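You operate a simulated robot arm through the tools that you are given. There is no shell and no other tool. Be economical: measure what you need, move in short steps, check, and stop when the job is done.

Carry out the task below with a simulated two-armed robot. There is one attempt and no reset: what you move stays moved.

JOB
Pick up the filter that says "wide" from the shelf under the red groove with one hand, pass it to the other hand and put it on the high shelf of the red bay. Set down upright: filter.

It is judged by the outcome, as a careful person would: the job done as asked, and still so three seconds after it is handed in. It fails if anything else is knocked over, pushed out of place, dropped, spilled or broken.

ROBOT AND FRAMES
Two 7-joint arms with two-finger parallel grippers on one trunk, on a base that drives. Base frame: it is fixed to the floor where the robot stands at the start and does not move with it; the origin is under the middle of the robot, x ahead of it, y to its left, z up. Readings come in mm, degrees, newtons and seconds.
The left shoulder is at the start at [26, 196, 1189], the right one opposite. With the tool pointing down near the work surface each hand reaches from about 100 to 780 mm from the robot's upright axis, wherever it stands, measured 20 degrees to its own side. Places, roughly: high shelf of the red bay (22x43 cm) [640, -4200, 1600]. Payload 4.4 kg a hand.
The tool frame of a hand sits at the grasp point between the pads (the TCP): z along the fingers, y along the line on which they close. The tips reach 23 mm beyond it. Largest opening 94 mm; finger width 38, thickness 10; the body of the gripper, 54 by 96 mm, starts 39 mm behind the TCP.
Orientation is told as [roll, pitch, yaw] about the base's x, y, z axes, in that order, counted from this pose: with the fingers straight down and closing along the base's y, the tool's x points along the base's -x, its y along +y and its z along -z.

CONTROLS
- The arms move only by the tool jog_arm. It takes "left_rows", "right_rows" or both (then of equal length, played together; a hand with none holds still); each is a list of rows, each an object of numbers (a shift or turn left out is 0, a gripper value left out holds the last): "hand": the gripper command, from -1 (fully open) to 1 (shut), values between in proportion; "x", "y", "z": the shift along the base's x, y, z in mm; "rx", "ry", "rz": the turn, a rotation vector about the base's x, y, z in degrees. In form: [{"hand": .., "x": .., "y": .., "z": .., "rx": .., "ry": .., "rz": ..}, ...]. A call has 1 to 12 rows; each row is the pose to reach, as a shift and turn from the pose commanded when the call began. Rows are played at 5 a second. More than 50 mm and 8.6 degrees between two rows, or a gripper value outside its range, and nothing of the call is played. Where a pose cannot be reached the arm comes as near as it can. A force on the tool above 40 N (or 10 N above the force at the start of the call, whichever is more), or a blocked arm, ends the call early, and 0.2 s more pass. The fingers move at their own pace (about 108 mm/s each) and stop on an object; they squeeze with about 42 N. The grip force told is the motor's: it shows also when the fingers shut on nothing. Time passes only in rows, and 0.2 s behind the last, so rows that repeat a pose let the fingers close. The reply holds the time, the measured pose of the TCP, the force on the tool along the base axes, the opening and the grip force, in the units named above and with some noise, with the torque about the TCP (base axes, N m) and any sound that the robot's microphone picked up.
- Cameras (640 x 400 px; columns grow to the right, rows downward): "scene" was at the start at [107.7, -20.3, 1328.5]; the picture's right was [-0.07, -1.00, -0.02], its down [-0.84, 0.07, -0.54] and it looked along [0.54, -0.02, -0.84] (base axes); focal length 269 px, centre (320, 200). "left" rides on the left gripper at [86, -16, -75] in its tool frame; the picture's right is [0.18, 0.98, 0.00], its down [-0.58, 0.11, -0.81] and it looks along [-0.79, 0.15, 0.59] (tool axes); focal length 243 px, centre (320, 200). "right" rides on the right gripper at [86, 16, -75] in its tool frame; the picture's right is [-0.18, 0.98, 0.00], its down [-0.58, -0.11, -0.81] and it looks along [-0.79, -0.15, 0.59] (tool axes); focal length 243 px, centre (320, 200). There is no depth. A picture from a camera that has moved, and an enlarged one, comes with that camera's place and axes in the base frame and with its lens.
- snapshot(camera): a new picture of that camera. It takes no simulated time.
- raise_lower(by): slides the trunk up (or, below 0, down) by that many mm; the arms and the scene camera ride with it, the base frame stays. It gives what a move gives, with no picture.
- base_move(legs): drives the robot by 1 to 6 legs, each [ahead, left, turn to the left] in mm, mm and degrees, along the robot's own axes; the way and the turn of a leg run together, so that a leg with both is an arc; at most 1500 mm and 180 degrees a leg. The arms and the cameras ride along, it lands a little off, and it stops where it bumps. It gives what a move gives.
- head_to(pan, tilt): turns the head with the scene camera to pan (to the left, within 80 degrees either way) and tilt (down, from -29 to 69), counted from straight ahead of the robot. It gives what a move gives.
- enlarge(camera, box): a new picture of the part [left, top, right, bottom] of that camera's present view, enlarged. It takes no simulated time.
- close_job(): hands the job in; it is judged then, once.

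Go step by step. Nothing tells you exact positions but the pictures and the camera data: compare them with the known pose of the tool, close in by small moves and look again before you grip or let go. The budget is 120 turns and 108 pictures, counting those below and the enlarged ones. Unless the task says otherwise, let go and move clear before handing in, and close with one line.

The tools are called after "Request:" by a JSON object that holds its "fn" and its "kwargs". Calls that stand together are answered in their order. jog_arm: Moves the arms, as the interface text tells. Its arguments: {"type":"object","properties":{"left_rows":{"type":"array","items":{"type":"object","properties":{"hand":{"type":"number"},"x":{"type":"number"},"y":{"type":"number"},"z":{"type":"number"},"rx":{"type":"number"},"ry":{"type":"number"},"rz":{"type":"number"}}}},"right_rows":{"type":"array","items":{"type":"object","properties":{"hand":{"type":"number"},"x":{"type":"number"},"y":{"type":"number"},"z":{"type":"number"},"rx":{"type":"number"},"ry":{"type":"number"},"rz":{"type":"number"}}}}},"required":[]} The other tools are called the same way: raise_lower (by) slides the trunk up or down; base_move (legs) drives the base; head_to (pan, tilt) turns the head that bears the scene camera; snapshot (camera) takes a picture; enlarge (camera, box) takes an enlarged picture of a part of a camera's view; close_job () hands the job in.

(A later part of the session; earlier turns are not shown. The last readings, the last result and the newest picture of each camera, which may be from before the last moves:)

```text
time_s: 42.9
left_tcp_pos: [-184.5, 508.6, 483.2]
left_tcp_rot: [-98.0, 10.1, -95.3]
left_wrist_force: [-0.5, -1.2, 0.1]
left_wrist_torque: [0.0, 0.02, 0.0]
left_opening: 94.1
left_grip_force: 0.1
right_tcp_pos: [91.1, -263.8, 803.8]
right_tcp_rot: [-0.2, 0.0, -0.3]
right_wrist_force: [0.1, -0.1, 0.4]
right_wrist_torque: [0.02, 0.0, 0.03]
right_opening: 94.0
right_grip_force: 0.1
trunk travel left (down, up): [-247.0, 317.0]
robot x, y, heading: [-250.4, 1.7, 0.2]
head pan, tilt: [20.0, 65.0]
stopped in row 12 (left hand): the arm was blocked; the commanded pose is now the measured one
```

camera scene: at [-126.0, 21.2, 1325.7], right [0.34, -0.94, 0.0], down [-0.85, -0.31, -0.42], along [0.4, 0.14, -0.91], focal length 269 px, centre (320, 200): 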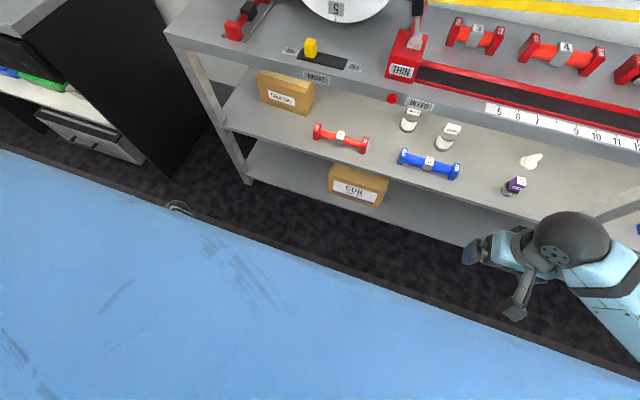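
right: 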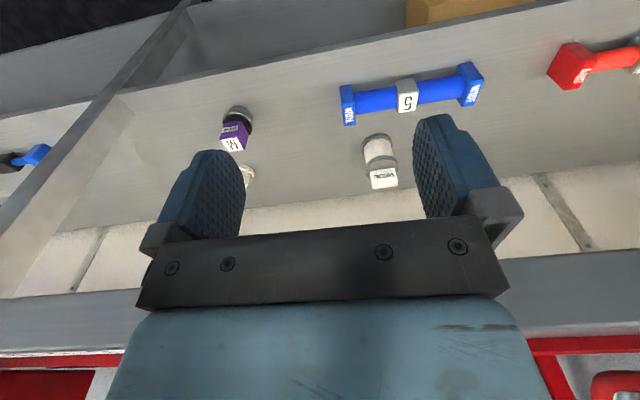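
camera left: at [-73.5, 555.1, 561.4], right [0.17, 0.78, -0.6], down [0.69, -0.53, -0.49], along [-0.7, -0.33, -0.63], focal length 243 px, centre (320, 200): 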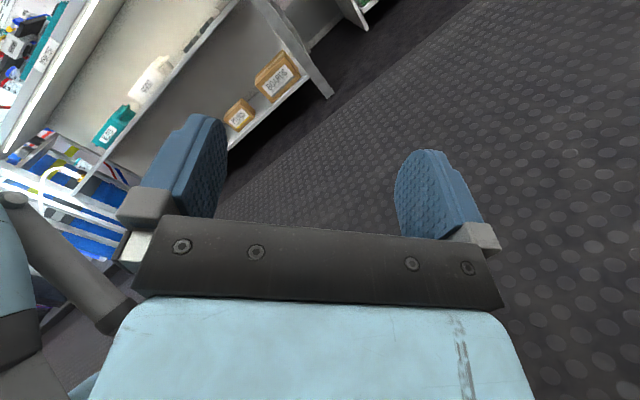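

It holds roughly. I try a slow rotation toward fingers-down only.

Request:
{"fn": "jog_arm", "kwargs": {"left_rows": [{"rx": -1, "ry": -4}, {"rx": -2, "ry": -8}, {"rx": -3, "ry": -12}, {"rx": -4, "ry": -16}, {"rx": -5, "ry": -20}, {"rx": -6, "ry": -24}, {"rx": -7, "ry": -28}, {"rx": -8, "ry": -32}]}}

Request:
{"fn": "snapshot", "kwargs": {"camera": "left"}}

Request:
{"fn": "head_to", "kwargs": {"pan": 80, "tilt": 30}}

Request:
{"fn": "snapshot", "kwargs": {"camera": "scene"}}

```text
time_s: 44.2
left_tcp_pos: [-84.1, 547.0, 539.9]
left_tcp_rot: [-67.2, 9.7, -89.4]
left_wrist_force: [0.2, 0.2, 0.6]
left_wrist_torque: [0.01, -0.02, 0.03]
left_opening: 93.9
left_grip_force: 0.0
right_tcp_pos: [90.8, -263.7, 835.9]
right_tcp_rot: [-0.1, 0.0, -0.2]
right_wrist_force: [0.8, 0.2, 0.1]
right_wrist_torque: [0.0, -0.02, -0.01]
right_opening: 94.0
right_grip_force: 0.1
trunk travel left (down, up): [-247.0, 317.0]
robot x, y, heading: [-251.6, 2.7, -0.1]
head pan, tilt: [20.0, 65.0]
stopped in row 6 (left hand): the arm was blocked; the commanded pose is now the measured one
```

```text
84 pictures are left
camera left: at [-22.4, 626.0, 596.8], right [0.38, 0.34, -0.86], down [0.79, -0.6, 0.11], along [-0.48, -0.72, -0.5], focal length 243 px, centre (320, 200)
```

left: 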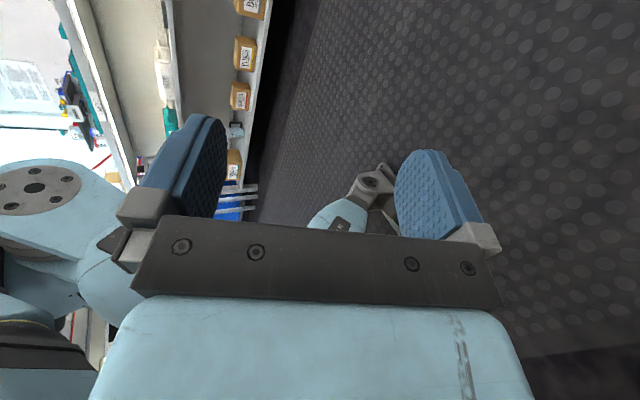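

```text
time_s: 45.5
left_tcp_pos: [-81.0, 546.4, 541.4]
left_tcp_rot: [-66.7, 9.7, -89.4]
left_wrist_force: [0.3, 0.0, 0.0]
left_wrist_torque: [-0.03, 0.0, 0.0]
left_opening: 93.9
left_grip_force: 0.1
right_tcp_pos: [90.3, -264.7, 837.3]
right_tcp_rot: [-0.1, 0.0, -0.3]
right_wrist_force: [0.0, 0.0, 0.1]
right_wrist_torque: [0.03, 0.04, 0.01]
right_opening: 94.2
right_grip_force: 0.0
trunk travel left (down, up): [-247.0, 317.0]
robot x, y, heading: [-251.9, 4.2, -0.1]
head pan, tilt: [80.0, 30.0]
```

```text
83 pictures are left
camera scene: at [-167.7, 88.9, 1407.9], right [0.98, -0.18, 0.0], down [-0.09, -0.49, -0.87], along [0.15, 0.85, -0.5], focal length 269 px, centre (320, 200)
```

scene: 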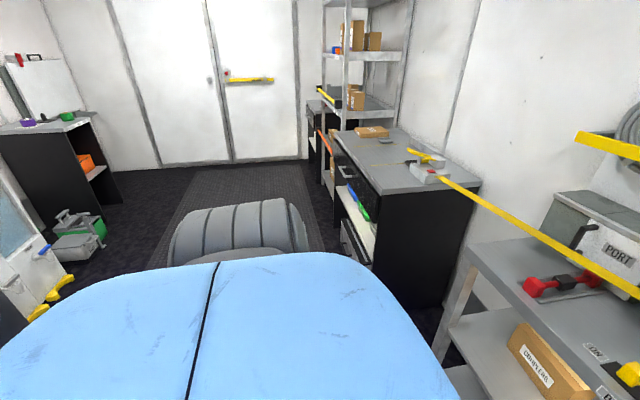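

The rotation goes in the right direction. I continue it.

Request:
{"fn": "jog_arm", "kwargs": {"left_rows": [{"ry": -4}, {"ry": -8}, {"ry": -12}, {"ry": -16}, {"ry": -20}, {"ry": -24}, {"ry": -28}, {"ry": -32}]}}

Request:
{"fn": "jog_arm", "kwargs": {"left_rows": [{"ry": -4}, {"ry": -8}, {"ry": -12}, {"ry": -16}, {"ry": -20}, {"ry": -24}, {"ry": -28}, {"ry": -32}]}}

```text
time_s: 47.3
left_tcp_pos: [15.7, 570.1, 580.0]
left_tcp_rot: [-27.5, 9.3, -82.6]
left_wrist_force: [-0.1, 0.4, 0.2]
left_wrist_torque: [0.01, 0.01, 0.02]
left_opening: 94.1
left_grip_force: 0.1
right_tcp_pos: [89.1, -264.3, 839.2]
right_tcp_rot: [-0.1, 0.0, -0.2]
right_wrist_force: [0.7, 0.3, -0.3]
right_wrist_torque: [-0.02, 0.01, 0.03]
right_opening: 94.0
right_grip_force: 0.1
trunk travel left (down, up): [-247.0, 317.0]
robot x, y, heading: [-249.9, -1.4, -0.3]
head pan, tilt: [80.0, 30.0]
stopped in row 8 (left hand): the arm was blocked; the commanded pose is now the measured one
```

```text
time_s: 48.6
left_tcp_pos: [110.3, 566.1, 616.0]
left_tcp_rot: [2.2, 3.7, -79.1]
left_wrist_force: [-1.1, -0.6, -0.2]
left_wrist_torque: [0.0, 0.0, -0.01]
left_opening: 93.8
left_grip_force: 0.1
right_tcp_pos: [89.7, -264.3, 839.7]
right_tcp_rot: [0.0, 0.2, -0.2]
right_wrist_force: [0.8, -0.3, -0.4]
right_wrist_torque: [-0.04, -0.02, 0.0]
right_opening: 94.2
right_grip_force: 0.0
trunk travel left (down, up): [-247.0, 317.0]
robot x, y, heading: [-251.2, 0.6, 0.2]
head pan, tilt: [80.0, 30.0]
stopped in row 6 (left hand): the arm was blocked; the commanded pose is now the measured one
```

Fingers are now down and the arm swung forward. Next I lift it and bring it inward.

Request:
{"fn": "jog_arm", "kwargs": {"left_rows": [{"z": 15}, {"z": 30}, {"z": 45}, {"z": 60}, {"z": 75}, {"z": 90}]}}

Request:
{"fn": "head_to", "kwargs": {"pan": 20, "tilt": 55}}

Request:
{"fn": "snapshot", "kwargs": {"camera": "scene"}}

```text
time_s: 49.7
left_tcp_pos: [187.2, 479.6, 699.2]
left_tcp_rot: [8.7, -6.8, -78.9]
left_wrist_force: [0.1, -0.5, 0.7]
left_wrist_torque: [0.04, -0.02, -0.01]
left_opening: 94.3
left_grip_force: 0.0
right_tcp_pos: [89.0, -263.7, 847.7]
right_tcp_rot: [-0.1, 0.2, -0.2]
right_wrist_force: [0.8, 0.8, 0.8]
right_wrist_torque: [0.02, 0.02, 0.05]
right_opening: 94.2
right_grip_force: 0.1
trunk travel left (down, up): [-247.0, 317.0]
robot x, y, heading: [-252.7, 1.2, -0.1]
head pan, tilt: [80.0, 30.0]
stopped in row 5 (left hand): the arm was blocked; the commanded pose is now the measured one
```

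```text
time_s: 51.0
left_tcp_pos: [188.9, 478.1, 692.6]
left_tcp_rot: [9.0, -7.0, -78.8]
left_wrist_force: [-0.9, 0.1, -0.3]
left_wrist_torque: [0.01, -0.01, 0.0]
left_opening: 94.0
left_grip_force: 0.1
right_tcp_pos: [89.7, -264.0, 840.4]
right_tcp_rot: [-0.2, 0.1, -0.2]
right_wrist_force: [-0.1, -0.2, -0.3]
right_wrist_torque: [0.0, 0.05, 0.03]
right_opening: 93.9
right_grip_force: 0.0
trunk travel left (down, up): [-247.0, 317.0]
robot x, y, heading: [-254.3, -1.8, -0.2]
head pan, tilt: [20.0, 55.0]
```

```text
82 pictures are left
camera scene: at [-116.0, 24.5, 1374.9], right [0.34, -0.94, 0.0], down [-0.77, -0.28, -0.57], along [0.54, 0.2, -0.82], focal length 269 px, centre (320, 200)
```

scene: 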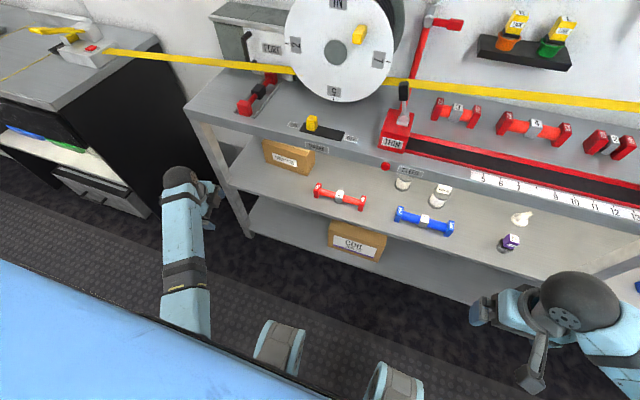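

The left arm is now in front in an elbow-out posture. I lift it further, drawing it back slightly from the bench.

Request:
{"fn": "jog_arm", "kwargs": {"left_rows": [{"z": 20, "x": -10}, {"z": 40, "x": -20}, {"z": 60, "x": -30}, {"z": 80, "x": -40}, {"z": 100, "x": -50}, {"z": 120, "x": -60}]}}

Request:
{"fn": "jog_arm", "kwargs": {"left_rows": [{"rz": 5, "y": -10}, {"rz": 10, "y": -20}, {"rz": 15, "y": -30}, {"rz": 20, "y": -40}, {"rz": 25, "y": -50}, {"rz": 30, "y": -60}]}}

```text
time_s: 51.9
left_tcp_pos: [213.0, 404.9, 790.5]
left_tcp_rot: [14.5, -17.6, -79.7]
left_wrist_force: [-0.9, -0.2, 0.4]
left_wrist_torque: [0.0, 0.05, 0.01]
left_opening: 93.9
left_grip_force: 0.1
right_tcp_pos: [89.6, -264.2, 849.5]
right_tcp_rot: [0.0, 0.2, -0.2]
right_wrist_force: [-0.8, -0.3, -0.7]
right_wrist_torque: [-0.02, -0.02, -0.05]
right_opening: 94.2
right_grip_force: 0.2
trunk travel left (down, up): [-247.0, 317.0]
robot x, y, heading: [-250.4, -0.7, -0.2]
head pan, tilt: [20.0, 55.0]
stopped in row 4 (left hand): the arm was blocked; the commanded pose is now the measured one
```

```text
time_s: 53.3
left_tcp_pos: [272.8, 325.6, 847.7]
left_tcp_rot: [19.1, -24.7, -51.8]
left_wrist_force: [0.2, -0.3, 0.3]
left_wrist_torque: [0.03, 0.0, 0.02]
left_opening: 94.0
left_grip_force: 0.0
right_tcp_pos: [89.4, -264.1, 849.1]
right_tcp_rot: [-0.3, 0.1, -0.1]
right_wrist_force: [-0.4, 0.0, -0.1]
right_wrist_torque: [0.0, -0.03, -0.01]
right_opening: 94.0
right_grip_force: 0.1
trunk travel left (down, up): [-247.0, 317.0]
robot x, y, heading: [-250.5, -3.5, 0.1]
head pan, tilt: [20.0, 55.0]
stopped in row 6 (left hand): the arm was blocked; the commanded pose is now the measured one
```

Converging well, but the hand creeps toward the bench; I pull back and hold.

Request:
{"fn": "jog_arm", "kwargs": {"left_rows": [{"x": -10, "z": 5, "rz": 4}, {"x": -20, "z": 10, "rz": 8}, {"x": -30, "z": 15, "rz": 12}, {"x": -40, "z": 20, "rz": 16}, {"x": -50, "z": 25, "rz": 20}]}}

Request:
{"fn": "jog_arm", "kwargs": {"left_rows": [{"x": -10, "z": 5, "rz": 4}, {"x": -20, "z": 10, "rz": 8}, {"x": -30, "z": 15, "rz": 12}, {"x": -40, "z": 20, "rz": 16}, {"x": -50, "z": 25, "rz": 20}]}}

Request:
{"fn": "snapshot", "kwargs": {"camera": "scene"}}

```text
time_s: 54.7
left_tcp_pos: [252.1, 327.4, 914.5]
left_tcp_rot: [22.7, -28.9, -33.3]
left_wrist_force: [0.0, -1.1, -0.4]
left_wrist_torque: [0.01, -0.01, 0.04]
left_opening: 94.0
left_grip_force: 0.1
right_tcp_pos: [88.8, -265.0, 849.6]
right_tcp_rot: [-0.2, 0.1, -0.2]
right_wrist_force: [-0.1, 0.0, 0.1]
right_wrist_torque: [0.01, 0.01, 0.02]
right_opening: 94.1
right_grip_force: 0.0
trunk travel left (down, up): [-247.0, 317.0]
robot x, y, heading: [-253.0, -0.3, 0.1]
head pan, tilt: [20.0, 55.0]
stopped in row 5 (left hand): the arm was blocked; the commanded pose is now the measured one
```

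```text
time_s: 56.1
left_tcp_pos: [215.0, 346.3, 961.5]
left_tcp_rot: [27.4, -30.6, -15.5]
left_wrist_force: [1.2, 0.6, 0.2]
left_wrist_torque: [0.0, -0.01, 0.03]
left_opening: 93.9
left_grip_force: 0.1
right_tcp_pos: [89.8, -264.3, 850.1]
right_tcp_rot: [-0.3, 0.0, -0.2]
right_wrist_force: [-0.5, -0.2, 0.0]
right_wrist_torque: [0.02, -0.04, -0.02]
right_opening: 94.1
right_grip_force: 0.0
trunk travel left (down, up): [-247.0, 317.0]
robot x, y, heading: [-253.8, -0.6, -0.2]
head pan, tilt: [20.0, 55.0]
stopped in row 5 (left hand): the arm was blocked; the commanded pose is now the measured one
```

```text
81 pictures are left
camera scene: at [-115.7, 24.4, 1384.3], right [0.34, -0.94, 0.0], down [-0.77, -0.28, -0.57], along [0.54, 0.19, -0.82], focal length 269 px, centre (320, 200)
```

scene: 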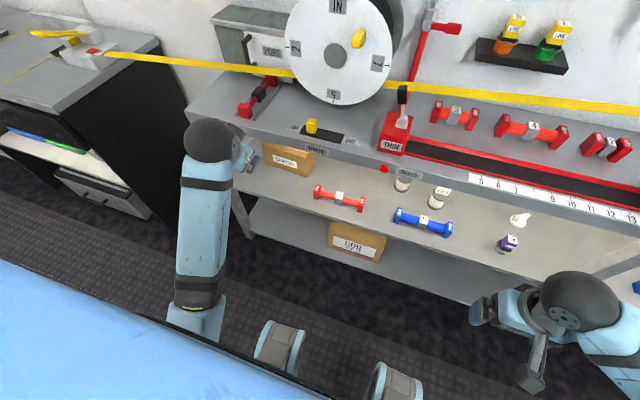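

Nearly normal. I remove the remaining tilt and draw back a little.

Request:
{"fn": "jog_arm", "kwargs": {"left_rows": [{"x": -10, "rx": -4, "ry": 5, "rz": 2}, {"x": -20, "rx": -8, "ry": 10, "rz": 4}, {"x": -30, "rx": -12, "ry": 15, "rz": 6}, {"x": -40, "rx": -16, "ry": 20, "rz": 8}, {"x": -50, "rx": -20, "ry": 25, "rz": 10}]}}

Request:
{"fn": "jog_arm", "kwargs": {"left_rows": [{"x": 0}, {"x": 0}, {"x": 0}, {"x": 0}, {"x": 0}, {"x": 0}]}}

```text
time_s: 57.1
left_tcp_pos: [134.0, 423.9, 928.7]
left_tcp_rot: [25.1, -5.1, -5.1]
left_wrist_force: [0.6, 0.3, 1.1]
left_wrist_torque: [-0.01, 0.01, -0.02]
left_opening: 94.0
left_grip_force: 0.0
left hand out of reach, approached as far as the arm can: row 4
right_tcp_pos: [89.7, -264.7, 850.3]
right_tcp_rot: [-0.2, 0.0, -0.2]
right_wrist_force: [-0.6, 0.5, 0.4]
right_wrist_torque: [-0.03, 0.01, 0.03]
right_opening: 93.8
right_grip_force: 0.1
trunk travel left (down, up): [-247.0, 317.0]
robot x, y, heading: [-252.2, 1.3, 0.0]
head pan, tilt: [20.0, 55.0]
stopped in row 4 (left hand): the arm was blocked; the commanded pose is now the measured one
```

```text
time_s: 58.7
left_tcp_pos: [132.0, 424.4, 930.9]
left_tcp_rot: [25.3, -5.2, -5.0]
left_wrist_force: [0.3, 1.3, -0.1]
left_wrist_torque: [0.0, 0.0, 0.0]
left_opening: 94.1
left_grip_force: 0.0
right_tcp_pos: [90.5, -264.2, 850.7]
right_tcp_rot: [-0.2, 0.0, -0.2]
right_wrist_force: [-0.4, -0.7, 0.0]
right_wrist_torque: [0.0, -0.02, -0.01]
right_opening: 93.8
right_grip_force: 0.1
trunk travel left (down, up): [-247.0, 317.0]
robot x, y, heading: [-250.2, -2.4, 0.1]
head pan, tilt: [20.0, 55.0]
stopped in row 6 (left hand): the arm was blocked; the commanded pose is now the measured one
```

It holds still now. I test plain moves.

Request:
{"fn": "jog_arm", "kwargs": {"left_rows": [{"y": -10}, {"y": -20}, {"y": -30}, {"y": -40}, {"y": -50}]}}

Request:
{"fn": "jog_arm", "kwargs": {"left_rows": [{"z": 10}, {"z": 20}, {"z": 30}, {"z": 40}, {"z": 50}]}}

Request:
{"fn": "snapshot", "kwargs": {"camera": "scene"}}

```text
time_s: 60.1
left_tcp_pos: [140.4, 399.9, 946.4]
left_tcp_rot: [30.2, -6.2, -5.2]
left_wrist_force: [0.3, 0.9, -0.2]
left_wrist_torque: [0.02, 0.02, 0.05]
left_opening: 94.0
left_grip_force: 0.1
right_tcp_pos: [90.1, -264.4, 848.8]
right_tcp_rot: [-0.2, 0.0, -0.2]
right_wrist_force: [-0.3, 0.1, 0.5]
right_wrist_torque: [-0.05, 0.02, -0.01]
right_opening: 94.0
right_grip_force: 0.1
trunk travel left (down, up): [-247.0, 317.0]
robot x, y, heading: [-254.5, -3.7, -0.2]
head pan, tilt: [20.0, 55.0]
stopped in row 5 (left hand): the arm was blocked; the commanded pose is now the measured one
```

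```text
time_s: 61.2
left_tcp_pos: [106.8, 438.4, 963.5]
left_tcp_rot: [37.9, 2.6, -5.6]
left_wrist_force: [-0.5, 0.0, 0.3]
left_wrist_torque: [-0.01, -0.02, 0.0]
left_opening: 93.9
left_grip_force: 0.2
right_tcp_pos: [89.8, -264.3, 846.1]
right_tcp_rot: [-0.2, 0.1, -0.1]
right_wrist_force: [0.1, 0.0, 0.0]
right_wrist_torque: [0.02, -0.01, -0.02]
right_opening: 93.9
right_grip_force: 0.1
trunk travel left (down, up): [-247.0, 317.0]
robot x, y, heading: [-250.5, 2.4, -0.1]
head pan, tilt: [20.0, 55.0]
stopped in row 5 (left hand): the arm was blocked; the commanded pose is now the measured one
```

```text
80 pictures are left
camera scene: at [-115.7, 24.2, 1380.0], right [0.34, -0.94, 0.0], down [-0.77, -0.28, -0.57], along [0.54, 0.2, -0.82], focal length 269 px, centre (320, 200)
```

scene: 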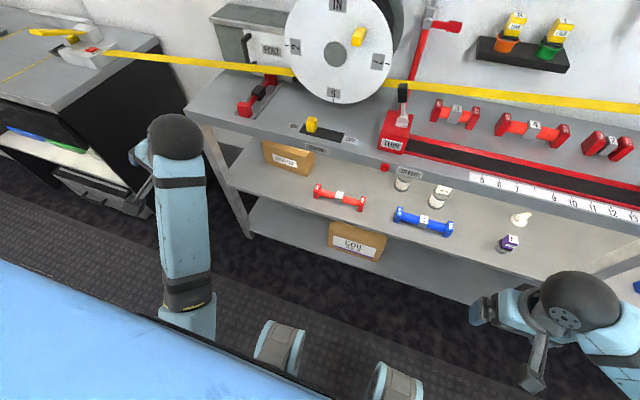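

I test single tiny commands to learn how the arm responds.

Request:
{"fn": "jog_arm", "kwargs": {"left_rows": [{"x": 10}]}}

Request:
{"fn": "jog_arm", "kwargs": {"left_rows": [{"x": 10}]}}

Request:
{"fn": "jog_arm", "kwargs": {"left_rows": [{"rx": -5}]}}

Request:
{"fn": "jog_arm", "kwargs": {"left_rows": [{"x": 0}, {"x": 0}, {"x": 0}, {"x": 0}, {"x": 0}, {"x": 0}, {"x": 0}, {"x": 0}, {"x": 0}, {"x": 0}]}}

```text
time_s: 61.8
left_tcp_pos: [110.2, 441.4, 957.9]
left_tcp_rot: [37.9, 3.9, -5.5]
left_wrist_force: [-1.4, -0.3, 1.5]
left_wrist_torque: [-0.01, 0.02, 0.02]
left_opening: 94.2
left_grip_force: 0.1
right_tcp_pos: [89.0, -264.5, 845.2]
right_tcp_rot: [-0.3, 0.0, -0.3]
right_wrist_force: [0.3, -0.8, -0.5]
right_wrist_torque: [0.01, 0.0, 0.02]
right_opening: 93.9
right_grip_force: 0.1
trunk travel left (down, up): [-247.0, 317.0]
robot x, y, heading: [-250.4, 2.3, -0.2]
head pan, tilt: [20.0, 55.0]
stopped in row 1 (left hand): the arm was blocked; the commanded pose is now the measured one
```

```text
time_s: 62.4
left_tcp_pos: [116.5, 442.6, 951.2]
left_tcp_rot: [38.0, 5.1, -5.3]
left_wrist_force: [1.0, 0.2, -0.4]
left_wrist_torque: [-0.02, 0.02, -0.02]
left_opening: 93.9
left_grip_force: 0.0
right_tcp_pos: [89.7, -264.4, 844.5]
right_tcp_rot: [-0.2, 0.1, -0.3]
right_wrist_force: [0.2, -0.6, -1.1]
right_wrist_torque: [0.0, -0.01, 0.0]
right_opening: 94.0
right_grip_force: 0.1
trunk travel left (down, up): [-247.0, 317.0]
robot x, y, heading: [-252.3, 1.1, 0.1]
head pan, tilt: [20.0, 55.0]
stopped in row 1 (left hand): the arm was blocked; the commanded pose is now the measured one
```

```text
time_s: 63.0
left_tcp_pos: [108.0, 456.7, 945.5]
left_tcp_rot: [36.2, 7.8, -6.2]
left_wrist_force: [-0.9, 1.0, 0.1]
left_wrist_torque: [0.04, 0.0, -0.02]
left_opening: 94.0
left_grip_force: 0.0
right_tcp_pos: [90.8, -264.3, 844.5]
right_tcp_rot: [-0.3, 0.0, -0.3]
right_wrist_force: [-0.2, 0.0, -0.3]
right_wrist_torque: [0.02, -0.02, -0.01]
right_opening: 93.9
right_grip_force: 0.1
trunk travel left (down, up): [-247.0, 317.0]
robot x, y, heading: [-250.6, 3.5, -0.1]
head pan, tilt: [20.0, 55.0]
stopped in row 1 (left hand): the arm was blocked; the commanded pose is now the measured one
```

```text
time_s: 65.4
left_tcp_pos: [105.2, 458.1, 944.8]
left_tcp_rot: [36.3, 7.6, -5.9]
left_wrist_force: [-0.7, 0.4, 0.6]
left_wrist_torque: [-0.01, 0.01, 0.0]
left_opening: 94.0
left_grip_force: 0.1
right_tcp_pos: [89.5, -264.1, 843.5]
right_tcp_rot: [-0.2, 0.0, -0.2]
right_wrist_force: [-0.9, -0.3, 0.0]
right_wrist_torque: [-0.02, 0.03, -0.02]
right_opening: 94.1
right_grip_force: 0.1
trunk travel left (down, up): [-247.0, 317.0]
robot x, y, heading: [-252.3, 0.5, 0.2]
head pan, tilt: [20.0, 55.0]
stopped in row 10 (left hand): the arm was blocked; the commanded pose is now the measured one
```

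The elbow and wrist respond but the shoulder seems not to swing. I check the trunk with a small slide and look at the left shoulder.

Request:
{"fn": "raise_lower", "kwargs": {"by": 60}}

Request:
{"fn": "head_to", "kwargs": {"pan": 50, "tilt": 69}}

Request:
{"fn": "snapshot", "kwargs": {"camera": "scene"}}

```text
time_s: 66.4
left_tcp_pos: [104.7, 460.4, 957.2]
left_tcp_rot: [36.5, 7.4, -5.8]
left_wrist_force: [0.4, -0.2, 0.3]
left_wrist_torque: [0.02, -0.01, 0.0]
left_opening: 94.2
left_grip_force: 0.0
right_tcp_pos: [91.0, -264.0, 853.5]
right_tcp_rot: [-0.2, 0.1, -0.2]
right_wrist_force: [-0.3, 0.1, 0.2]
right_wrist_torque: [-0.01, 0.0, -0.01]
right_opening: 94.0
right_grip_force: 0.1
trunk travel left (down, up): [-307.0, 257.0]
robot x, y, heading: [-254.0, -0.3, -0.1]
head pan, tilt: [20.0, 55.0]
```

```text
time_s: 67.4
left_tcp_pos: [107.1, 457.7, 957.6]
left_tcp_rot: [36.4, 7.4, -5.7]
left_wrist_force: [0.5, 0.1, -0.1]
left_wrist_torque: [0.03, -0.01, 0.0]
left_opening: 94.0
left_grip_force: 0.0
right_tcp_pos: [90.6, -264.2, 854.6]
right_tcp_rot: [-0.2, 0.0, -0.2]
right_wrist_force: [-0.6, 0.0, 0.3]
right_wrist_torque: [-0.01, -0.02, 0.01]
right_opening: 94.0
right_grip_force: 0.0
trunk travel left (down, up): [-307.0, 257.0]
robot x, y, heading: [-254.4, 0.6, -0.2]
head pan, tilt: [50.0, 68.8]
```

```text
79 pictures are left
camera scene: at [-147.5, 42.7, 1372.7], right [0.76, -0.64, 0.0], down [-0.6, -0.71, -0.36], along [0.23, 0.28, -0.93], focal length 269 px, centre (320, 200)
```

scene: 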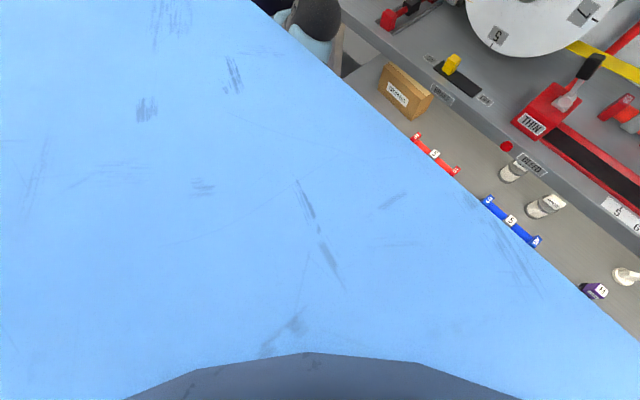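

The trunk moved only 10 mm, so it had been pushed up before. I look sideways at the left shoulder and elbow again.

Request:
{"fn": "head_to", "kwargs": {"pan": 78, "tilt": 25}}

Request:
{"fn": "snapshot", "kwargs": {"camera": "scene"}}

Request:
{"fn": "head_to", "kwargs": {"pan": -78, "tilt": 25}}

Request:
{"fn": "snapshot", "kwargs": {"camera": "scene"}}

```text
time_s: 68.5
left_tcp_pos: [105.6, 459.7, 957.9]
left_tcp_rot: [36.4, 7.2, -5.8]
left_wrist_force: [-0.2, 0.1, 0.4]
left_wrist_torque: [0.03, 0.0, 0.01]
left_opening: 94.1
left_grip_force: 0.0
right_tcp_pos: [90.2, -263.9, 854.0]
right_tcp_rot: [-0.2, 0.0, -0.2]
right_wrist_force: [0.0, -0.1, 0.0]
right_wrist_torque: [-0.02, 0.03, 0.03]
right_opening: 94.1
right_grip_force: 0.0
trunk travel left (down, up): [-307.0, 257.0]
robot x, y, heading: [-253.3, 2.5, 0.2]
head pan, tilt: [78.0, 25.0]
```

```text
78 pictures are left
camera scene: at [-164.2, 90.0, 1432.0], right [0.98, -0.21, 0.0], down [-0.09, -0.41, -0.91], along [0.19, 0.89, -0.42], focal length 269 px, centre (320, 200)
```

scene: 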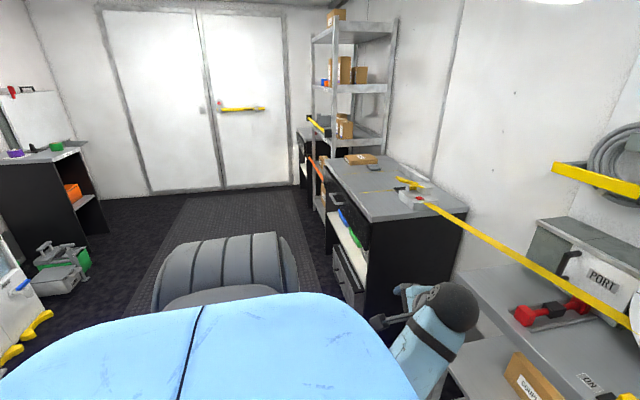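

```text
time_s: 70.9
left_tcp_pos: [106.8, 459.1, 958.1]
left_tcp_rot: [36.4, 7.3, -5.8]
left_wrist_force: [-0.4, 0.6, -0.5]
left_wrist_torque: [0.02, 0.01, -0.03]
left_opening: 94.1
left_grip_force: 0.1
right_tcp_pos: [90.0, -264.2, 853.5]
right_tcp_rot: [-0.1, 0.0, -0.2]
right_wrist_force: [-0.4, -0.3, 0.4]
right_wrist_torque: [0.01, -0.03, -0.02]
right_opening: 93.9
right_grip_force: 0.0
trunk travel left (down, up): [-307.0, 257.0]
robot x, y, heading: [-255.2, -2.3, 0.3]
head pan, tilt: [-78.0, 25.0]
```

```text
77 pictures are left
camera scene: at [-164.6, -90.2, 1432.0], right [-0.98, -0.21, 0.0], down [-0.09, 0.41, -0.91], along [0.19, -0.89, -0.42], focal length 269 px, centre (320, 200)
```

scene: 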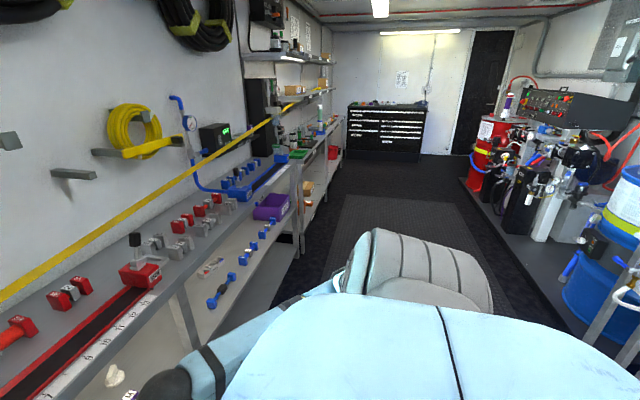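

Both shoulders look alike, and the left hand is near the mirror image of the right one (mirror: [90, 264, 854], upright). I steer directly toward that mirrored pose.

Request:
{"fn": "jog_arm", "kwargs": {"left_rows": [{"y": -15, "z": -10, "rx": -3, "ry": -1}, {"y": -30, "z": -20, "rx": -6, "ry": -2}, {"y": -45, "z": -30, "rx": -9, "ry": -3}, {"y": -60, "z": -40, "rx": -12, "ry": -4}, {"y": -75, "z": -50, "rx": -15, "ry": -5}, {"y": -90, "z": -60, "rx": -18, "ry": -5}]}}

Request:
{"fn": "jog_arm", "kwargs": {"left_rows": [{"y": -15, "z": -10, "rx": -3}, {"y": -30, "z": -20, "rx": -6}, {"y": -45, "z": -30, "rx": -9}, {"y": -60, "z": -40, "rx": -12}, {"y": -75, "z": -50, "rx": -15}, {"y": -90, "z": -60, "rx": -18}]}}

```text
time_s: 71.8
left_tcp_pos: [117.1, 454.2, 958.9]
left_tcp_rot: [35.8, 1.5, -6.3]
left_wrist_force: [-0.8, -0.4, -0.6]
left_wrist_torque: [-0.01, 0.0, -0.02]
left_opening: 93.9
left_grip_force: 0.1
right_tcp_pos: [90.1, -264.8, 854.3]
right_tcp_rot: [-0.2, 0.0, -0.2]
right_wrist_force: [-0.2, -0.1, -0.4]
right_wrist_torque: [0.0, 0.01, -0.01]
right_opening: 93.7
right_grip_force: 0.0
trunk travel left (down, up): [-307.0, 257.0]
robot x, y, heading: [-252.9, -1.4, 0.1]
head pan, tilt: [-78.0, 25.0]
stopped in row 4 (left hand): the arm was blocked; the commanded pose is now the measured one
```

```text
time_s: 72.9
left_tcp_pos: [125.9, 443.5, 950.2]
left_tcp_rot: [33.2, -0.5, -6.2]
left_wrist_force: [-0.2, 0.3, -1.0]
left_wrist_torque: [-0.03, -0.02, -0.02]
left_opening: 93.9
left_grip_force: 0.1
right_tcp_pos: [88.7, -263.3, 853.6]
right_tcp_rot: [-0.3, 0.1, -0.2]
right_wrist_force: [0.3, -0.1, 0.0]
right_wrist_torque: [-0.02, 0.03, -0.01]
right_opening: 94.2
right_grip_force: 0.1
trunk travel left (down, up): [-307.0, 257.0]
robot x, y, heading: [-251.3, 2.2, -0.2]
head pan, tilt: [-78.0, 25.0]
stopped in row 5 (left hand): the arm was blocked; the commanded pose is now the measured one
```

The arm barely moves now, and earlier it pushed the trunk up, so perhaps its elbow rests on the robot's own base. I raise the trunk to free it and test again.

Request:
{"fn": "raise_lower", "kwargs": {"by": 150}}

Request:
{"fn": "jog_arm", "kwargs": {"left_rows": [{"y": -15, "z": -10, "rx": -3}, {"y": -30, "z": -20, "rx": -6}, {"y": -45, "z": -30, "rx": -9}, {"y": -60, "z": -40, "rx": -12}]}}

Request:
{"fn": "jog_arm", "kwargs": {"left_rows": [{"x": 15}, {"x": 30}, {"x": 45}, {"x": 60}]}}

```text
time_s: 74.6
left_tcp_pos: [125.6, 442.9, 1087.6]
left_tcp_rot: [33.2, -0.7, -6.1]
left_wrist_force: [-0.3, 0.7, 0.4]
left_wrist_torque: [0.05, 0.0, -0.01]
left_opening: 93.9
left_grip_force: 0.1
right_tcp_pos: [90.4, -265.5, 988.2]
right_tcp_rot: [-0.2, 0.1, -0.3]
right_wrist_force: [-0.5, 0.1, -0.9]
right_wrist_torque: [0.04, 0.01, 0.0]
right_opening: 93.8
right_grip_force: 0.0
trunk travel left (down, up): [-457.0, 107.0]
robot x, y, heading: [-250.8, 1.7, -0.0]
head pan, tilt: [-78.0, 25.0]
```

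```text
time_s: 75.7
left_tcp_pos: [133.9, 433.7, 1073.4]
left_tcp_rot: [29.8, -2.3, -6.0]
left_wrist_force: [0.0, -1.2, 0.0]
left_wrist_torque: [0.01, 0.02, 0.04]
left_opening: 93.8
left_grip_force: 0.0
right_tcp_pos: [90.3, -264.6, 988.9]
right_tcp_rot: [-0.3, 0.0, -0.2]
right_wrist_force: [-0.2, -0.2, -0.5]
right_wrist_torque: [0.02, -0.01, 0.01]
right_opening: 93.9
right_grip_force: 0.1
trunk travel left (down, up): [-457.0, 107.0]
robot x, y, heading: [-250.4, -1.7, 0.0]
head pan, tilt: [-78.0, 25.0]
stopped in row 4 (left hand): the arm was blocked; the commanded pose is now the measured one
```

```text
time_s: 76.7
left_tcp_pos: [196.3, 431.5, 1072.1]
left_tcp_rot: [29.5, -2.3, -5.9]
left_wrist_force: [-0.5, -0.1, 0.2]
left_wrist_torque: [-0.02, 0.0, -0.02]
left_opening: 94.2
left_grip_force: 0.1
right_tcp_pos: [89.7, -263.6, 989.1]
right_tcp_rot: [-0.2, 0.0, -0.2]
right_wrist_force: [-0.3, 0.9, 0.3]
right_wrist_torque: [-0.05, 0.03, -0.03]
right_opening: 94.0
right_grip_force: 0.1
trunk travel left (down, up): [-457.0, 107.0]
robot x, y, heading: [-253.2, 0.3, 0.2]
head pan, tilt: [-78.0, 25.0]
```

The forward move tracked perfectly with the trunk high. I continue inward and upright.

Request:
{"fn": "jog_arm", "kwargs": {"left_rows": [{"y": -15, "rx": -4}, {"y": -30, "rx": -8}, {"y": -45, "rx": -12}, {"y": -60, "rx": -16}, {"y": -75, "rx": -20}, {"y": -90, "rx": -24}, {"y": -105, "rx": -29, "ry": 2}]}}

Request:
{"fn": "head_to", "kwargs": {"pan": 0, "tilt": 50}}

Request:
{"fn": "snapshot", "kwargs": {"camera": "scene"}}

```text
time_s: 77.5
left_tcp_pos: [185.8, 457.4, 1088.8]
left_tcp_rot: [28.4, -1.4, -3.7]
left_wrist_force: [0.1, -0.6, 0.4]
left_wrist_torque: [0.0, -0.02, -0.02]
left_opening: 94.0
left_grip_force: 0.1
right_tcp_pos: [89.6, -264.8, 989.3]
right_tcp_rot: [-0.2, 0.0, -0.2]
right_wrist_force: [0.6, 0.1, -0.8]
right_wrist_torque: [0.0, -0.01, 0.0]
right_opening: 93.7
right_grip_force: 0.0
trunk travel left (down, up): [-457.0, 107.0]
robot x, y, heading: [-252.4, -0.7, 0.1]
head pan, tilt: [-78.0, 25.0]
stopped in row 4 (left hand): the arm was blocked; the commanded pose is now the measured one
```

```text
time_s: 79.1
left_tcp_pos: [185.4, 458.0, 1089.7]
left_tcp_rot: [28.4, -1.4, -3.8]
left_wrist_force: [0.2, 0.5, -0.2]
left_wrist_torque: [0.01, 0.01, -0.01]
left_opening: 94.0
left_grip_force: 0.0
right_tcp_pos: [89.5, -263.0, 988.9]
right_tcp_rot: [-0.2, -0.1, -0.2]
right_wrist_force: [-1.0, -0.2, 0.5]
right_wrist_torque: [-0.03, 0.02, -0.02]
right_opening: 94.1
right_grip_force: 0.1
trunk travel left (down, up): [-457.0, 107.0]
robot x, y, heading: [-251.7, -0.7, -0.2]
head pan, tilt: [0.0, 50.0]
```

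```text
76 pictures are left
camera scene: at [-106.6, -0.2, 1529.5], right [0.0, -1.0, 0.0], down [-0.77, 0.0, -0.64], along [0.64, 0.0, -0.77], focal length 269 px, centre (320, 200)
```

scene: 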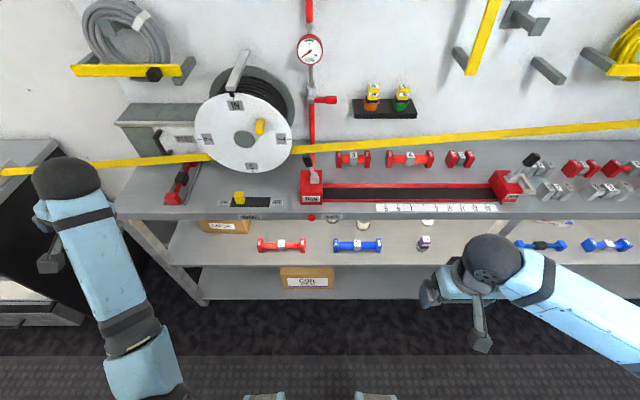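

The elbow now sits inside and the forearm points outward. Forward moves work, so I extend forward and up before coming in.

Request:
{"fn": "jog_arm", "kwargs": {"left_rows": [{"x": 15, "z": 15}, {"x": 30, "z": 30}, {"x": 45, "z": 45}, {"x": 60, "z": 60}, {"x": 75, "z": 75}, {"x": 90, "z": 90}]}}

Request:
{"fn": "jog_arm", "kwargs": {"left_rows": [{"y": -10}, {"y": -20}, {"y": -30}, {"y": -40}, {"y": -50}, {"y": -60}]}}

```text
time_s: 80.5
left_tcp_pos: [275.2, 460.2, 1182.3]
left_tcp_rot: [28.4, -1.4, -3.7]
left_wrist_force: [0.4, -0.3, 0.1]
left_wrist_torque: [0.03, -0.01, 0.04]
left_opening: 94.0
left_grip_force: 0.0
right_tcp_pos: [90.1, -264.1, 987.9]
right_tcp_rot: [-0.2, 0.1, -0.2]
right_wrist_force: [0.9, -0.1, 0.7]
right_wrist_torque: [-0.03, -0.01, -0.01]
right_opening: 94.3
right_grip_force: 0.1
trunk travel left (down, up): [-457.0, 107.0]
robot x, y, heading: [-249.4, 0.6, -0.0]
head pan, tilt: [0.0, 50.0]
```

```text
time_s: 81.9
left_tcp_pos: [277.2, 404.6, 1183.0]
left_tcp_rot: [28.9, -1.8, -3.3]
left_wrist_force: [-0.5, 0.3, -0.7]
left_wrist_torque: [0.02, -0.03, 0.0]
left_opening: 93.9
left_grip_force: 0.0
right_tcp_pos: [91.1, -264.3, 988.6]
right_tcp_rot: [-0.3, 0.0, -0.3]
right_wrist_force: [0.4, -0.6, 0.1]
right_wrist_torque: [0.04, -0.03, -0.01]
right_opening: 94.0
right_grip_force: 0.1
trunk travel left (down, up): [-457.0, 107.0]
robot x, y, heading: [-253.5, -1.0, -0.2]
head pan, tilt: [0.0, 50.0]
```

It tracks exactly here. Now I roll the hand upright.

Request:
{"fn": "jog_arm", "kwargs": {"left_rows": [{"rx": -5}, {"rx": -10}, {"rx": -15}, {"rx": -20}, {"rx": -25}, {"rx": -29, "ry": 2, "rz": 3}]}}

Request:
{"fn": "snapshot", "kwargs": {"camera": "scene"}}

```text
time_s: 83.3
left_tcp_pos: [305.6, 454.6, 1153.4]
left_tcp_rot: [-0.3, -0.4, 0.4]
left_wrist_force: [-0.4, 0.8, 0.1]
left_wrist_torque: [0.02, 0.01, 0.01]
left_opening: 94.2
left_grip_force: 0.1
left hand out of reach, approached as far as the arm can: row 3, 4, 5, 6
right_tcp_pos: [89.5, -263.8, 988.1]
right_tcp_rot: [-0.2, 0.1, -0.2]
right_wrist_force: [0.0, -1.2, 0.9]
right_wrist_torque: [0.0, -0.01, -0.02]
right_opening: 94.2
right_grip_force: 0.1
trunk travel left (down, up): [-457.0, 107.0]
robot x, y, heading: [-250.6, 0.7, -0.2]
head pan, tilt: [0.0, 50.0]
```

```text
75 pictures are left
camera scene: at [-106.2, -0.3, 1529.4], right [0.0, -1.0, 0.0], down [-0.77, 0.0, -0.64], along [0.64, 0.0, -0.77], focal length 269 px, centre (320, 200)
```

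scene: 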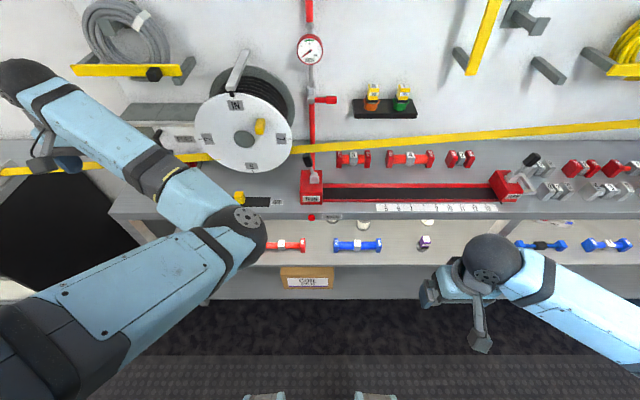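

Now it is clear: the left elbow is on the inside with the forearm pointing outward. I try to force it around by turning the fingers toward the right (which I need for the hand-over anyway) while moving inward.

Request:
{"fn": "jog_arm", "kwargs": {"left_rows": [{"rx": -5, "y": -10}, {"rx": -10, "y": -20}, {"rx": -15, "y": -30}, {"rx": -20, "y": -40}, {"rx": -25, "y": -50}, {"rx": -30, "y": -60}, {"rx": -35, "y": -70}, {"rx": -40, "y": -80}]}}

Request:
{"fn": "snapshot", "kwargs": {"camera": "scene"}}

```text
time_s: 85.1
left_tcp_pos: [310.6, 368.7, 1155.1]
left_tcp_rot: [-40.7, -0.5, 0.0]
left_wrist_force: [0.7, 0.4, 0.9]
left_wrist_torque: [0.0, 0.0, 0.01]
left_opening: 93.8
left_grip_force: 0.0
left hand out of reach, approached as far as the arm can: row 1, 2, 3, 4
right_tcp_pos: [89.4, -264.6, 989.6]
right_tcp_rot: [-0.1, 0.0, -0.3]
right_wrist_force: [-0.2, -0.1, 0.5]
right_wrist_torque: [0.01, 0.0, -0.01]
right_opening: 93.9
right_grip_force: 0.0
trunk travel left (down, up): [-457.0, 107.0]
robot x, y, heading: [-254.3, -2.4, -0.2]
head pan, tilt: [0.0, 50.0]
```

```text
74 pictures are left
camera scene: at [-106.7, -0.7, 1529.6], right [0.0, -1.0, 0.0], down [-0.77, 0.0, -0.64], along [0.64, 0.0, -0.77], focal length 269 px, centre (320, 200)
```

scene: 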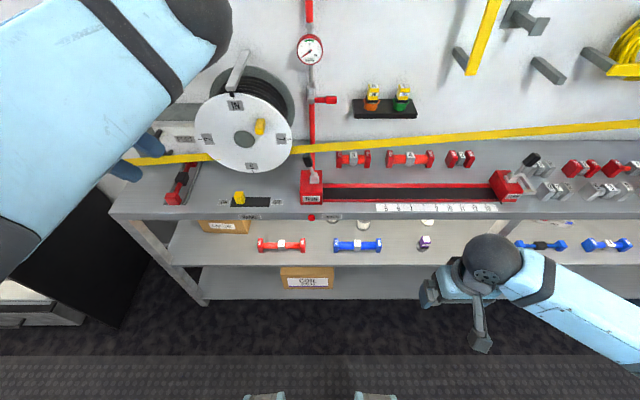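

The left arm flipped to a normal elbow-out posture and tracks. I bring it back to a tucked upright pose.

Request:
{"fn": "jog_arm", "kwargs": {"left_rows": [{"rx": 5, "x": -15}, {"rx": 10, "x": -30}, {"rx": 15, "x": -45}, {"rx": 20, "x": -60}, {"rx": 25, "x": -75}, {"rx": 30, "x": -90}, {"rx": 35, "x": -105}, {"rx": 40, "x": -120}]}}

Request:
{"fn": "jog_arm", "kwargs": {"left_rows": [{"x": -20}, {"x": -40}, {"x": -60}, {"x": -80}]}}

Request:
{"fn": "snapshot", "kwargs": {"camera": "scene"}}

```text
time_s: 86.9
left_tcp_pos: [184.0, 385.6, 1149.1]
left_tcp_rot: [-1.2, 0.4, 0.8]
left_wrist_force: [0.3, -0.7, -0.5]
left_wrist_torque: [0.03, -0.01, 0.0]
left_opening: 94.0
left_grip_force: 0.1
left hand out of reach, approached as far as the arm can: row 8
right_tcp_pos: [90.3, -264.8, 989.2]
right_tcp_rot: [-0.2, 0.0, -0.2]
right_wrist_force: [0.2, -0.3, -0.6]
right_wrist_torque: [-0.01, 0.0, -0.02]
right_opening: 93.9
right_grip_force: 0.0
trunk travel left (down, up): [-457.0, 107.0]
robot x, y, heading: [-252.6, -0.7, -0.2]
head pan, tilt: [0.0, 50.0]
```

```text
time_s: 87.9
left_tcp_pos: [102.3, 384.8, 1148.1]
left_tcp_rot: [-1.6, 0.4, 1.0]
left_wrist_force: [-0.4, 0.2, 0.1]
left_wrist_torque: [-0.01, -0.03, -0.04]
left_opening: 93.8
left_grip_force: 0.0
right_tcp_pos: [88.9, -265.3, 988.9]
right_tcp_rot: [-0.1, 0.0, -0.1]
right_wrist_force: [-0.1, 0.3, -0.3]
right_wrist_torque: [-0.04, 0.0, 0.01]
right_opening: 94.1
right_grip_force: 0.0
trunk travel left (down, up): [-457.0, 107.0]
robot x, y, heading: [-253.2, 1.3, -0.1]
head pan, tilt: [0.0, 50.0]
```

```text
73 pictures are left
camera scene: at [-107.2, -0.1, 1529.6], right [0.0, -1.0, 0.0], down [-0.77, 0.0, -0.64], along [0.64, 0.0, -0.77], focal length 269 px, centre (320, 200)
```

scene: 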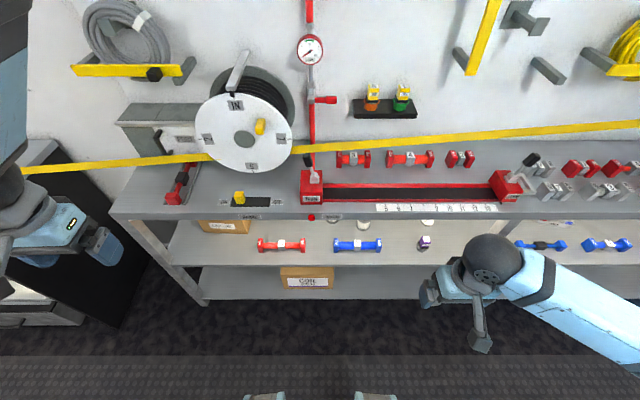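

Left arm parked well and nothing on the bench was disturbed. Next I lift the left hand a bit, lower the trunk, and tilt the right hand (still away from the bench) for a sloped approach under the bench top.

Request:
{"fn": "jog_arm", "kwargs": {"left_rows": [{"z": 25}, {"z": 50}, {"z": 75}, {"z": 100}]}}

Request:
{"fn": "raise_lower", "kwargs": {"by": -300}}

Request:
{"fn": "jog_arm", "kwargs": {"right_rows": [{"hand": -1, "ry": -6}, {"ry": -12}, {"ry": -18}, {"ry": -24}, {"ry": -30}, {"ry": -36}, {"ry": -42}, {"ry": -48}]}}

Request:
{"fn": "snapshot", "kwargs": {"camera": "scene"}}

```text
time_s: 88.7
left_tcp_pos: [74.8, 389.5, 1166.2]
left_tcp_rot: [-2.2, 9.7, 1.8]
left_wrist_force: [-0.6, -0.3, -0.2]
left_wrist_torque: [0.01, -0.04, 0.02]
left_opening: 93.9
left_grip_force: 0.0
right_tcp_pos: [88.8, -263.6, 988.3]
right_tcp_rot: [-0.2, 0.0, -0.2]
right_wrist_force: [-0.2, -0.2, 0.2]
right_wrist_torque: [0.03, 0.02, -0.01]
right_opening: 94.0
right_grip_force: 0.0
trunk travel left (down, up): [-457.0, 107.0]
robot x, y, heading: [-247.3, -0.8, -0.0]
head pan, tilt: [0.0, 50.0]
stopped in row 3 (left hand): the arm was blocked; the commanded pose is now the measured one
```

```text
time_s: 91.7
left_tcp_pos: [75.2, 388.5, 868.1]
left_tcp_rot: [-2.2, 9.4, 1.9]
left_wrist_force: [0.9, 0.4, 0.9]
left_wrist_torque: [0.0, 0.02, 0.02]
left_opening: 94.1
left_grip_force: 0.1
right_tcp_pos: [89.7, -264.4, 689.5]
right_tcp_rot: [-0.1, 0.0, -0.2]
right_wrist_force: [-0.8, 0.0, 1.0]
right_wrist_torque: [0.0, -0.01, -0.04]
right_opening: 94.0
right_grip_force: 0.0
trunk travel left (down, up): [-157.0, 407.0]
robot x, y, heading: [-252.0, -2.0, -0.1]
head pan, tilt: [0.0, 50.0]
```

```text
time_s: 93.5
left_tcp_pos: [73.8, 389.6, 866.7]
left_tcp_rot: [-2.3, 9.5, 1.9]
left_wrist_force: [-0.6, -0.3, -0.9]
left_wrist_torque: [-0.01, 0.01, 0.0]
left_opening: 93.8
left_grip_force: 0.0
right_tcp_pos: [91.0, -263.4, 688.5]
right_tcp_rot: [0.0, -48.1, -0.2]
right_wrist_force: [0.1, -0.2, -0.7]
right_wrist_torque: [-0.02, -0.02, 0.01]
right_opening: 93.7
right_grip_force: 0.0
trunk travel left (down, up): [-157.0, 407.0]
robot x, y, heading: [-253.3, 2.8, 0.1]
head pan, tilt: [0.0, 50.0]
```

```text
72 pictures are left
camera scene: at [-106.9, -0.1, 1229.6], right [0.0, -1.0, 0.0], down [-0.77, 0.0, -0.64], along [0.64, 0.0, -0.77], focal length 269 px, centre (320, 200)
```

scene: 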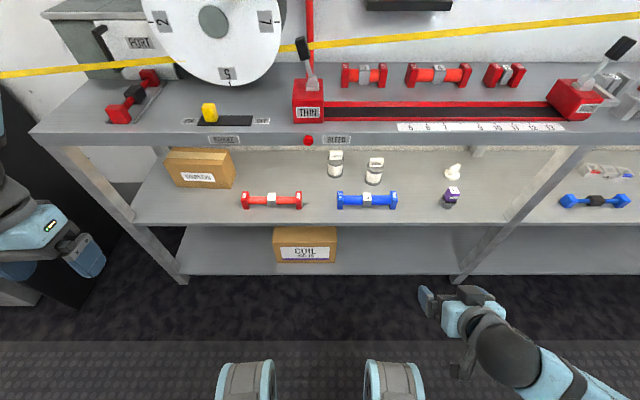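

The lower viewpoint shows the filters fully. I measure them in an enlarged view.

Request:
{"fn": "enlarge", "kwargs": {"camera": "scene", "box": [310, 135, 470, 235]}}

```text
4.00 times, centred on (390, 185) of scene
camera zoom: at [-106.9, -0.1, 1229.6], right [0.0, -1.0, 0.0], down [-0.77, 0.0, -0.64], along [0.64, 0.0, -0.77], focal length 1077 px, centre (40, 260)
```

zoom: 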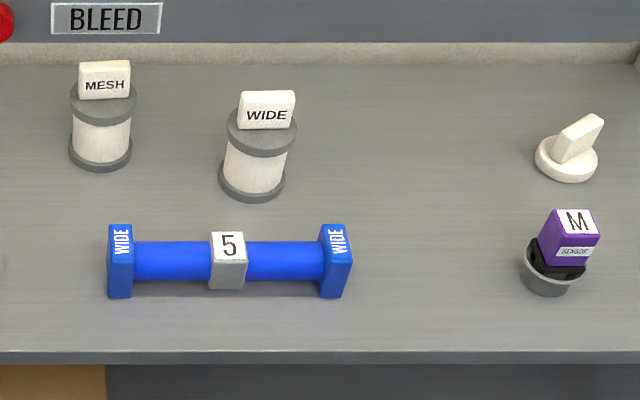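

From two views the WIDE filter stands at about [568, -190], shelf top z≈534, flange top ≈597, label block z 597–635 (48 mm wide). I will grip the label block with the tilted right hand, fingers closing along y. First I drive forward to the bench.

Request:
{"fn": "base_move", "kwargs": {"legs": [[230, 0, 0]]}}

Request:
{"fn": "snapshot", "kwargs": {"camera": "right"}}

Request:
{"fn": "snapshot", "kwargs": {"camera": "scene"}}

```text
time_s: 95.2
left_tcp_pos: [306.2, 387.3, 866.8]
left_tcp_rot: [-2.2, 9.5, 1.8]
left_wrist_force: [0.5, -0.4, -0.4]
left_wrist_torque: [-0.01, 0.0, 0.03]
left_opening: 94.1
left_grip_force: 0.0
right_tcp_pos: [321.9, -263.8, 687.9]
right_tcp_rot: [0.0, -47.9, -0.3]
right_wrist_force: [-0.2, 0.4, 0.6]
right_wrist_torque: [-0.01, -0.02, 0.0]
right_opening: 93.8
right_grip_force: 0.2
trunk travel left (down, up): [-157.0, 407.0]
robot x, y, heading: [-17.6, -1.1, -0.4]
head pan, tilt: [0.0, 50.0]
```

```text
70 pictures are left
camera right: at [209.3, -247.9, 672.8], right [0.13, 0.98, 0.14], down [-0.21, -0.11, 0.97], along [0.97, -0.15, 0.19], focal length 243 px, centre (320, 200)
```

right: 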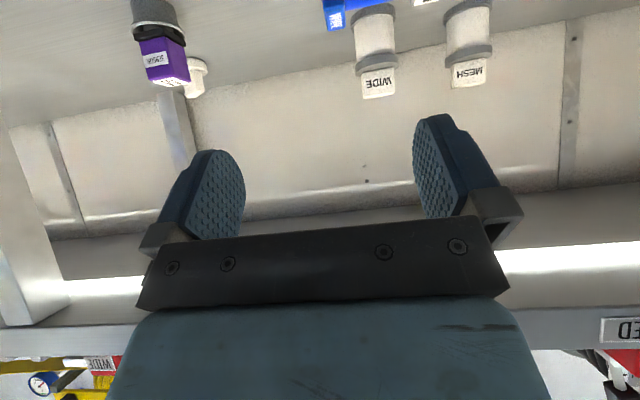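

```text
69 pictures are left
camera scene: at [125.7, -0.4, 1229.4], right [0.0, -1.0, 0.0], down [-0.77, 0.0, -0.64], along [0.64, 0.0, -0.77], focal length 269 px, centre (320, 200)
```

scene: 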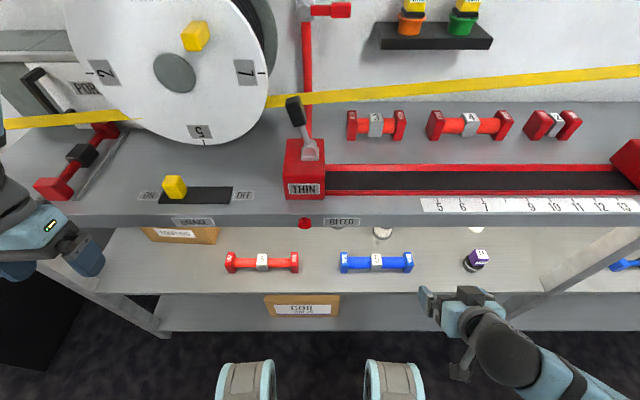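

I slide the right hand under the bench toward the filter, staying above the blue bar, and look again.

Request:
{"fn": "jog_arm", "kwargs": {"right_rows": [{"x": 25, "y": 12, "z": -3}, {"x": 50, "y": 24, "z": -6}, {"x": 75, "y": 36, "z": -9}, {"x": 100, "y": 48, "z": -12}, {"x": 125, "y": 60, "z": -15}, {"x": 150, "y": 66, "z": -20}]}}

Request:
{"fn": "snapshot", "kwargs": {"camera": "right"}}

```text
time_s: 96.6
left_tcp_pos: [305.9, 388.3, 866.2]
left_tcp_rot: [-2.3, 9.5, 1.9]
left_wrist_force: [1.0, -0.1, -0.9]
left_wrist_torque: [0.05, 0.0, 0.05]
left_opening: 94.2
left_grip_force: 0.1
right_tcp_pos: [474.4, -196.3, 667.6]
right_tcp_rot: [0.0, -47.9, -0.1]
right_wrist_force: [-0.2, 0.4, 0.5]
right_wrist_torque: [-0.02, -0.02, 0.0]
right_opening: 94.1
right_grip_force: 0.1
trunk travel left (down, up): [-157.0, 407.0]
robot x, y, heading: [-24.6, -1.0, -0.1]
head pan, tilt: [0.0, 50.0]
```

```text
68 pictures are left
camera right: at [361.9, -181.4, 652.6], right [0.13, 0.98, 0.14], down [-0.21, -0.11, 0.97], along [0.97, -0.15, 0.19], focal length 243 px, centre (320, 200)
```

right: 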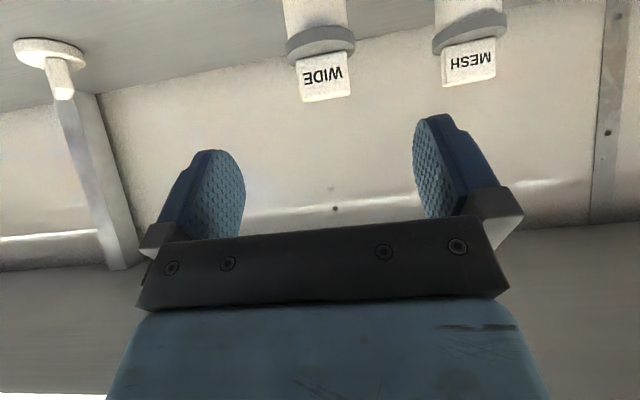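

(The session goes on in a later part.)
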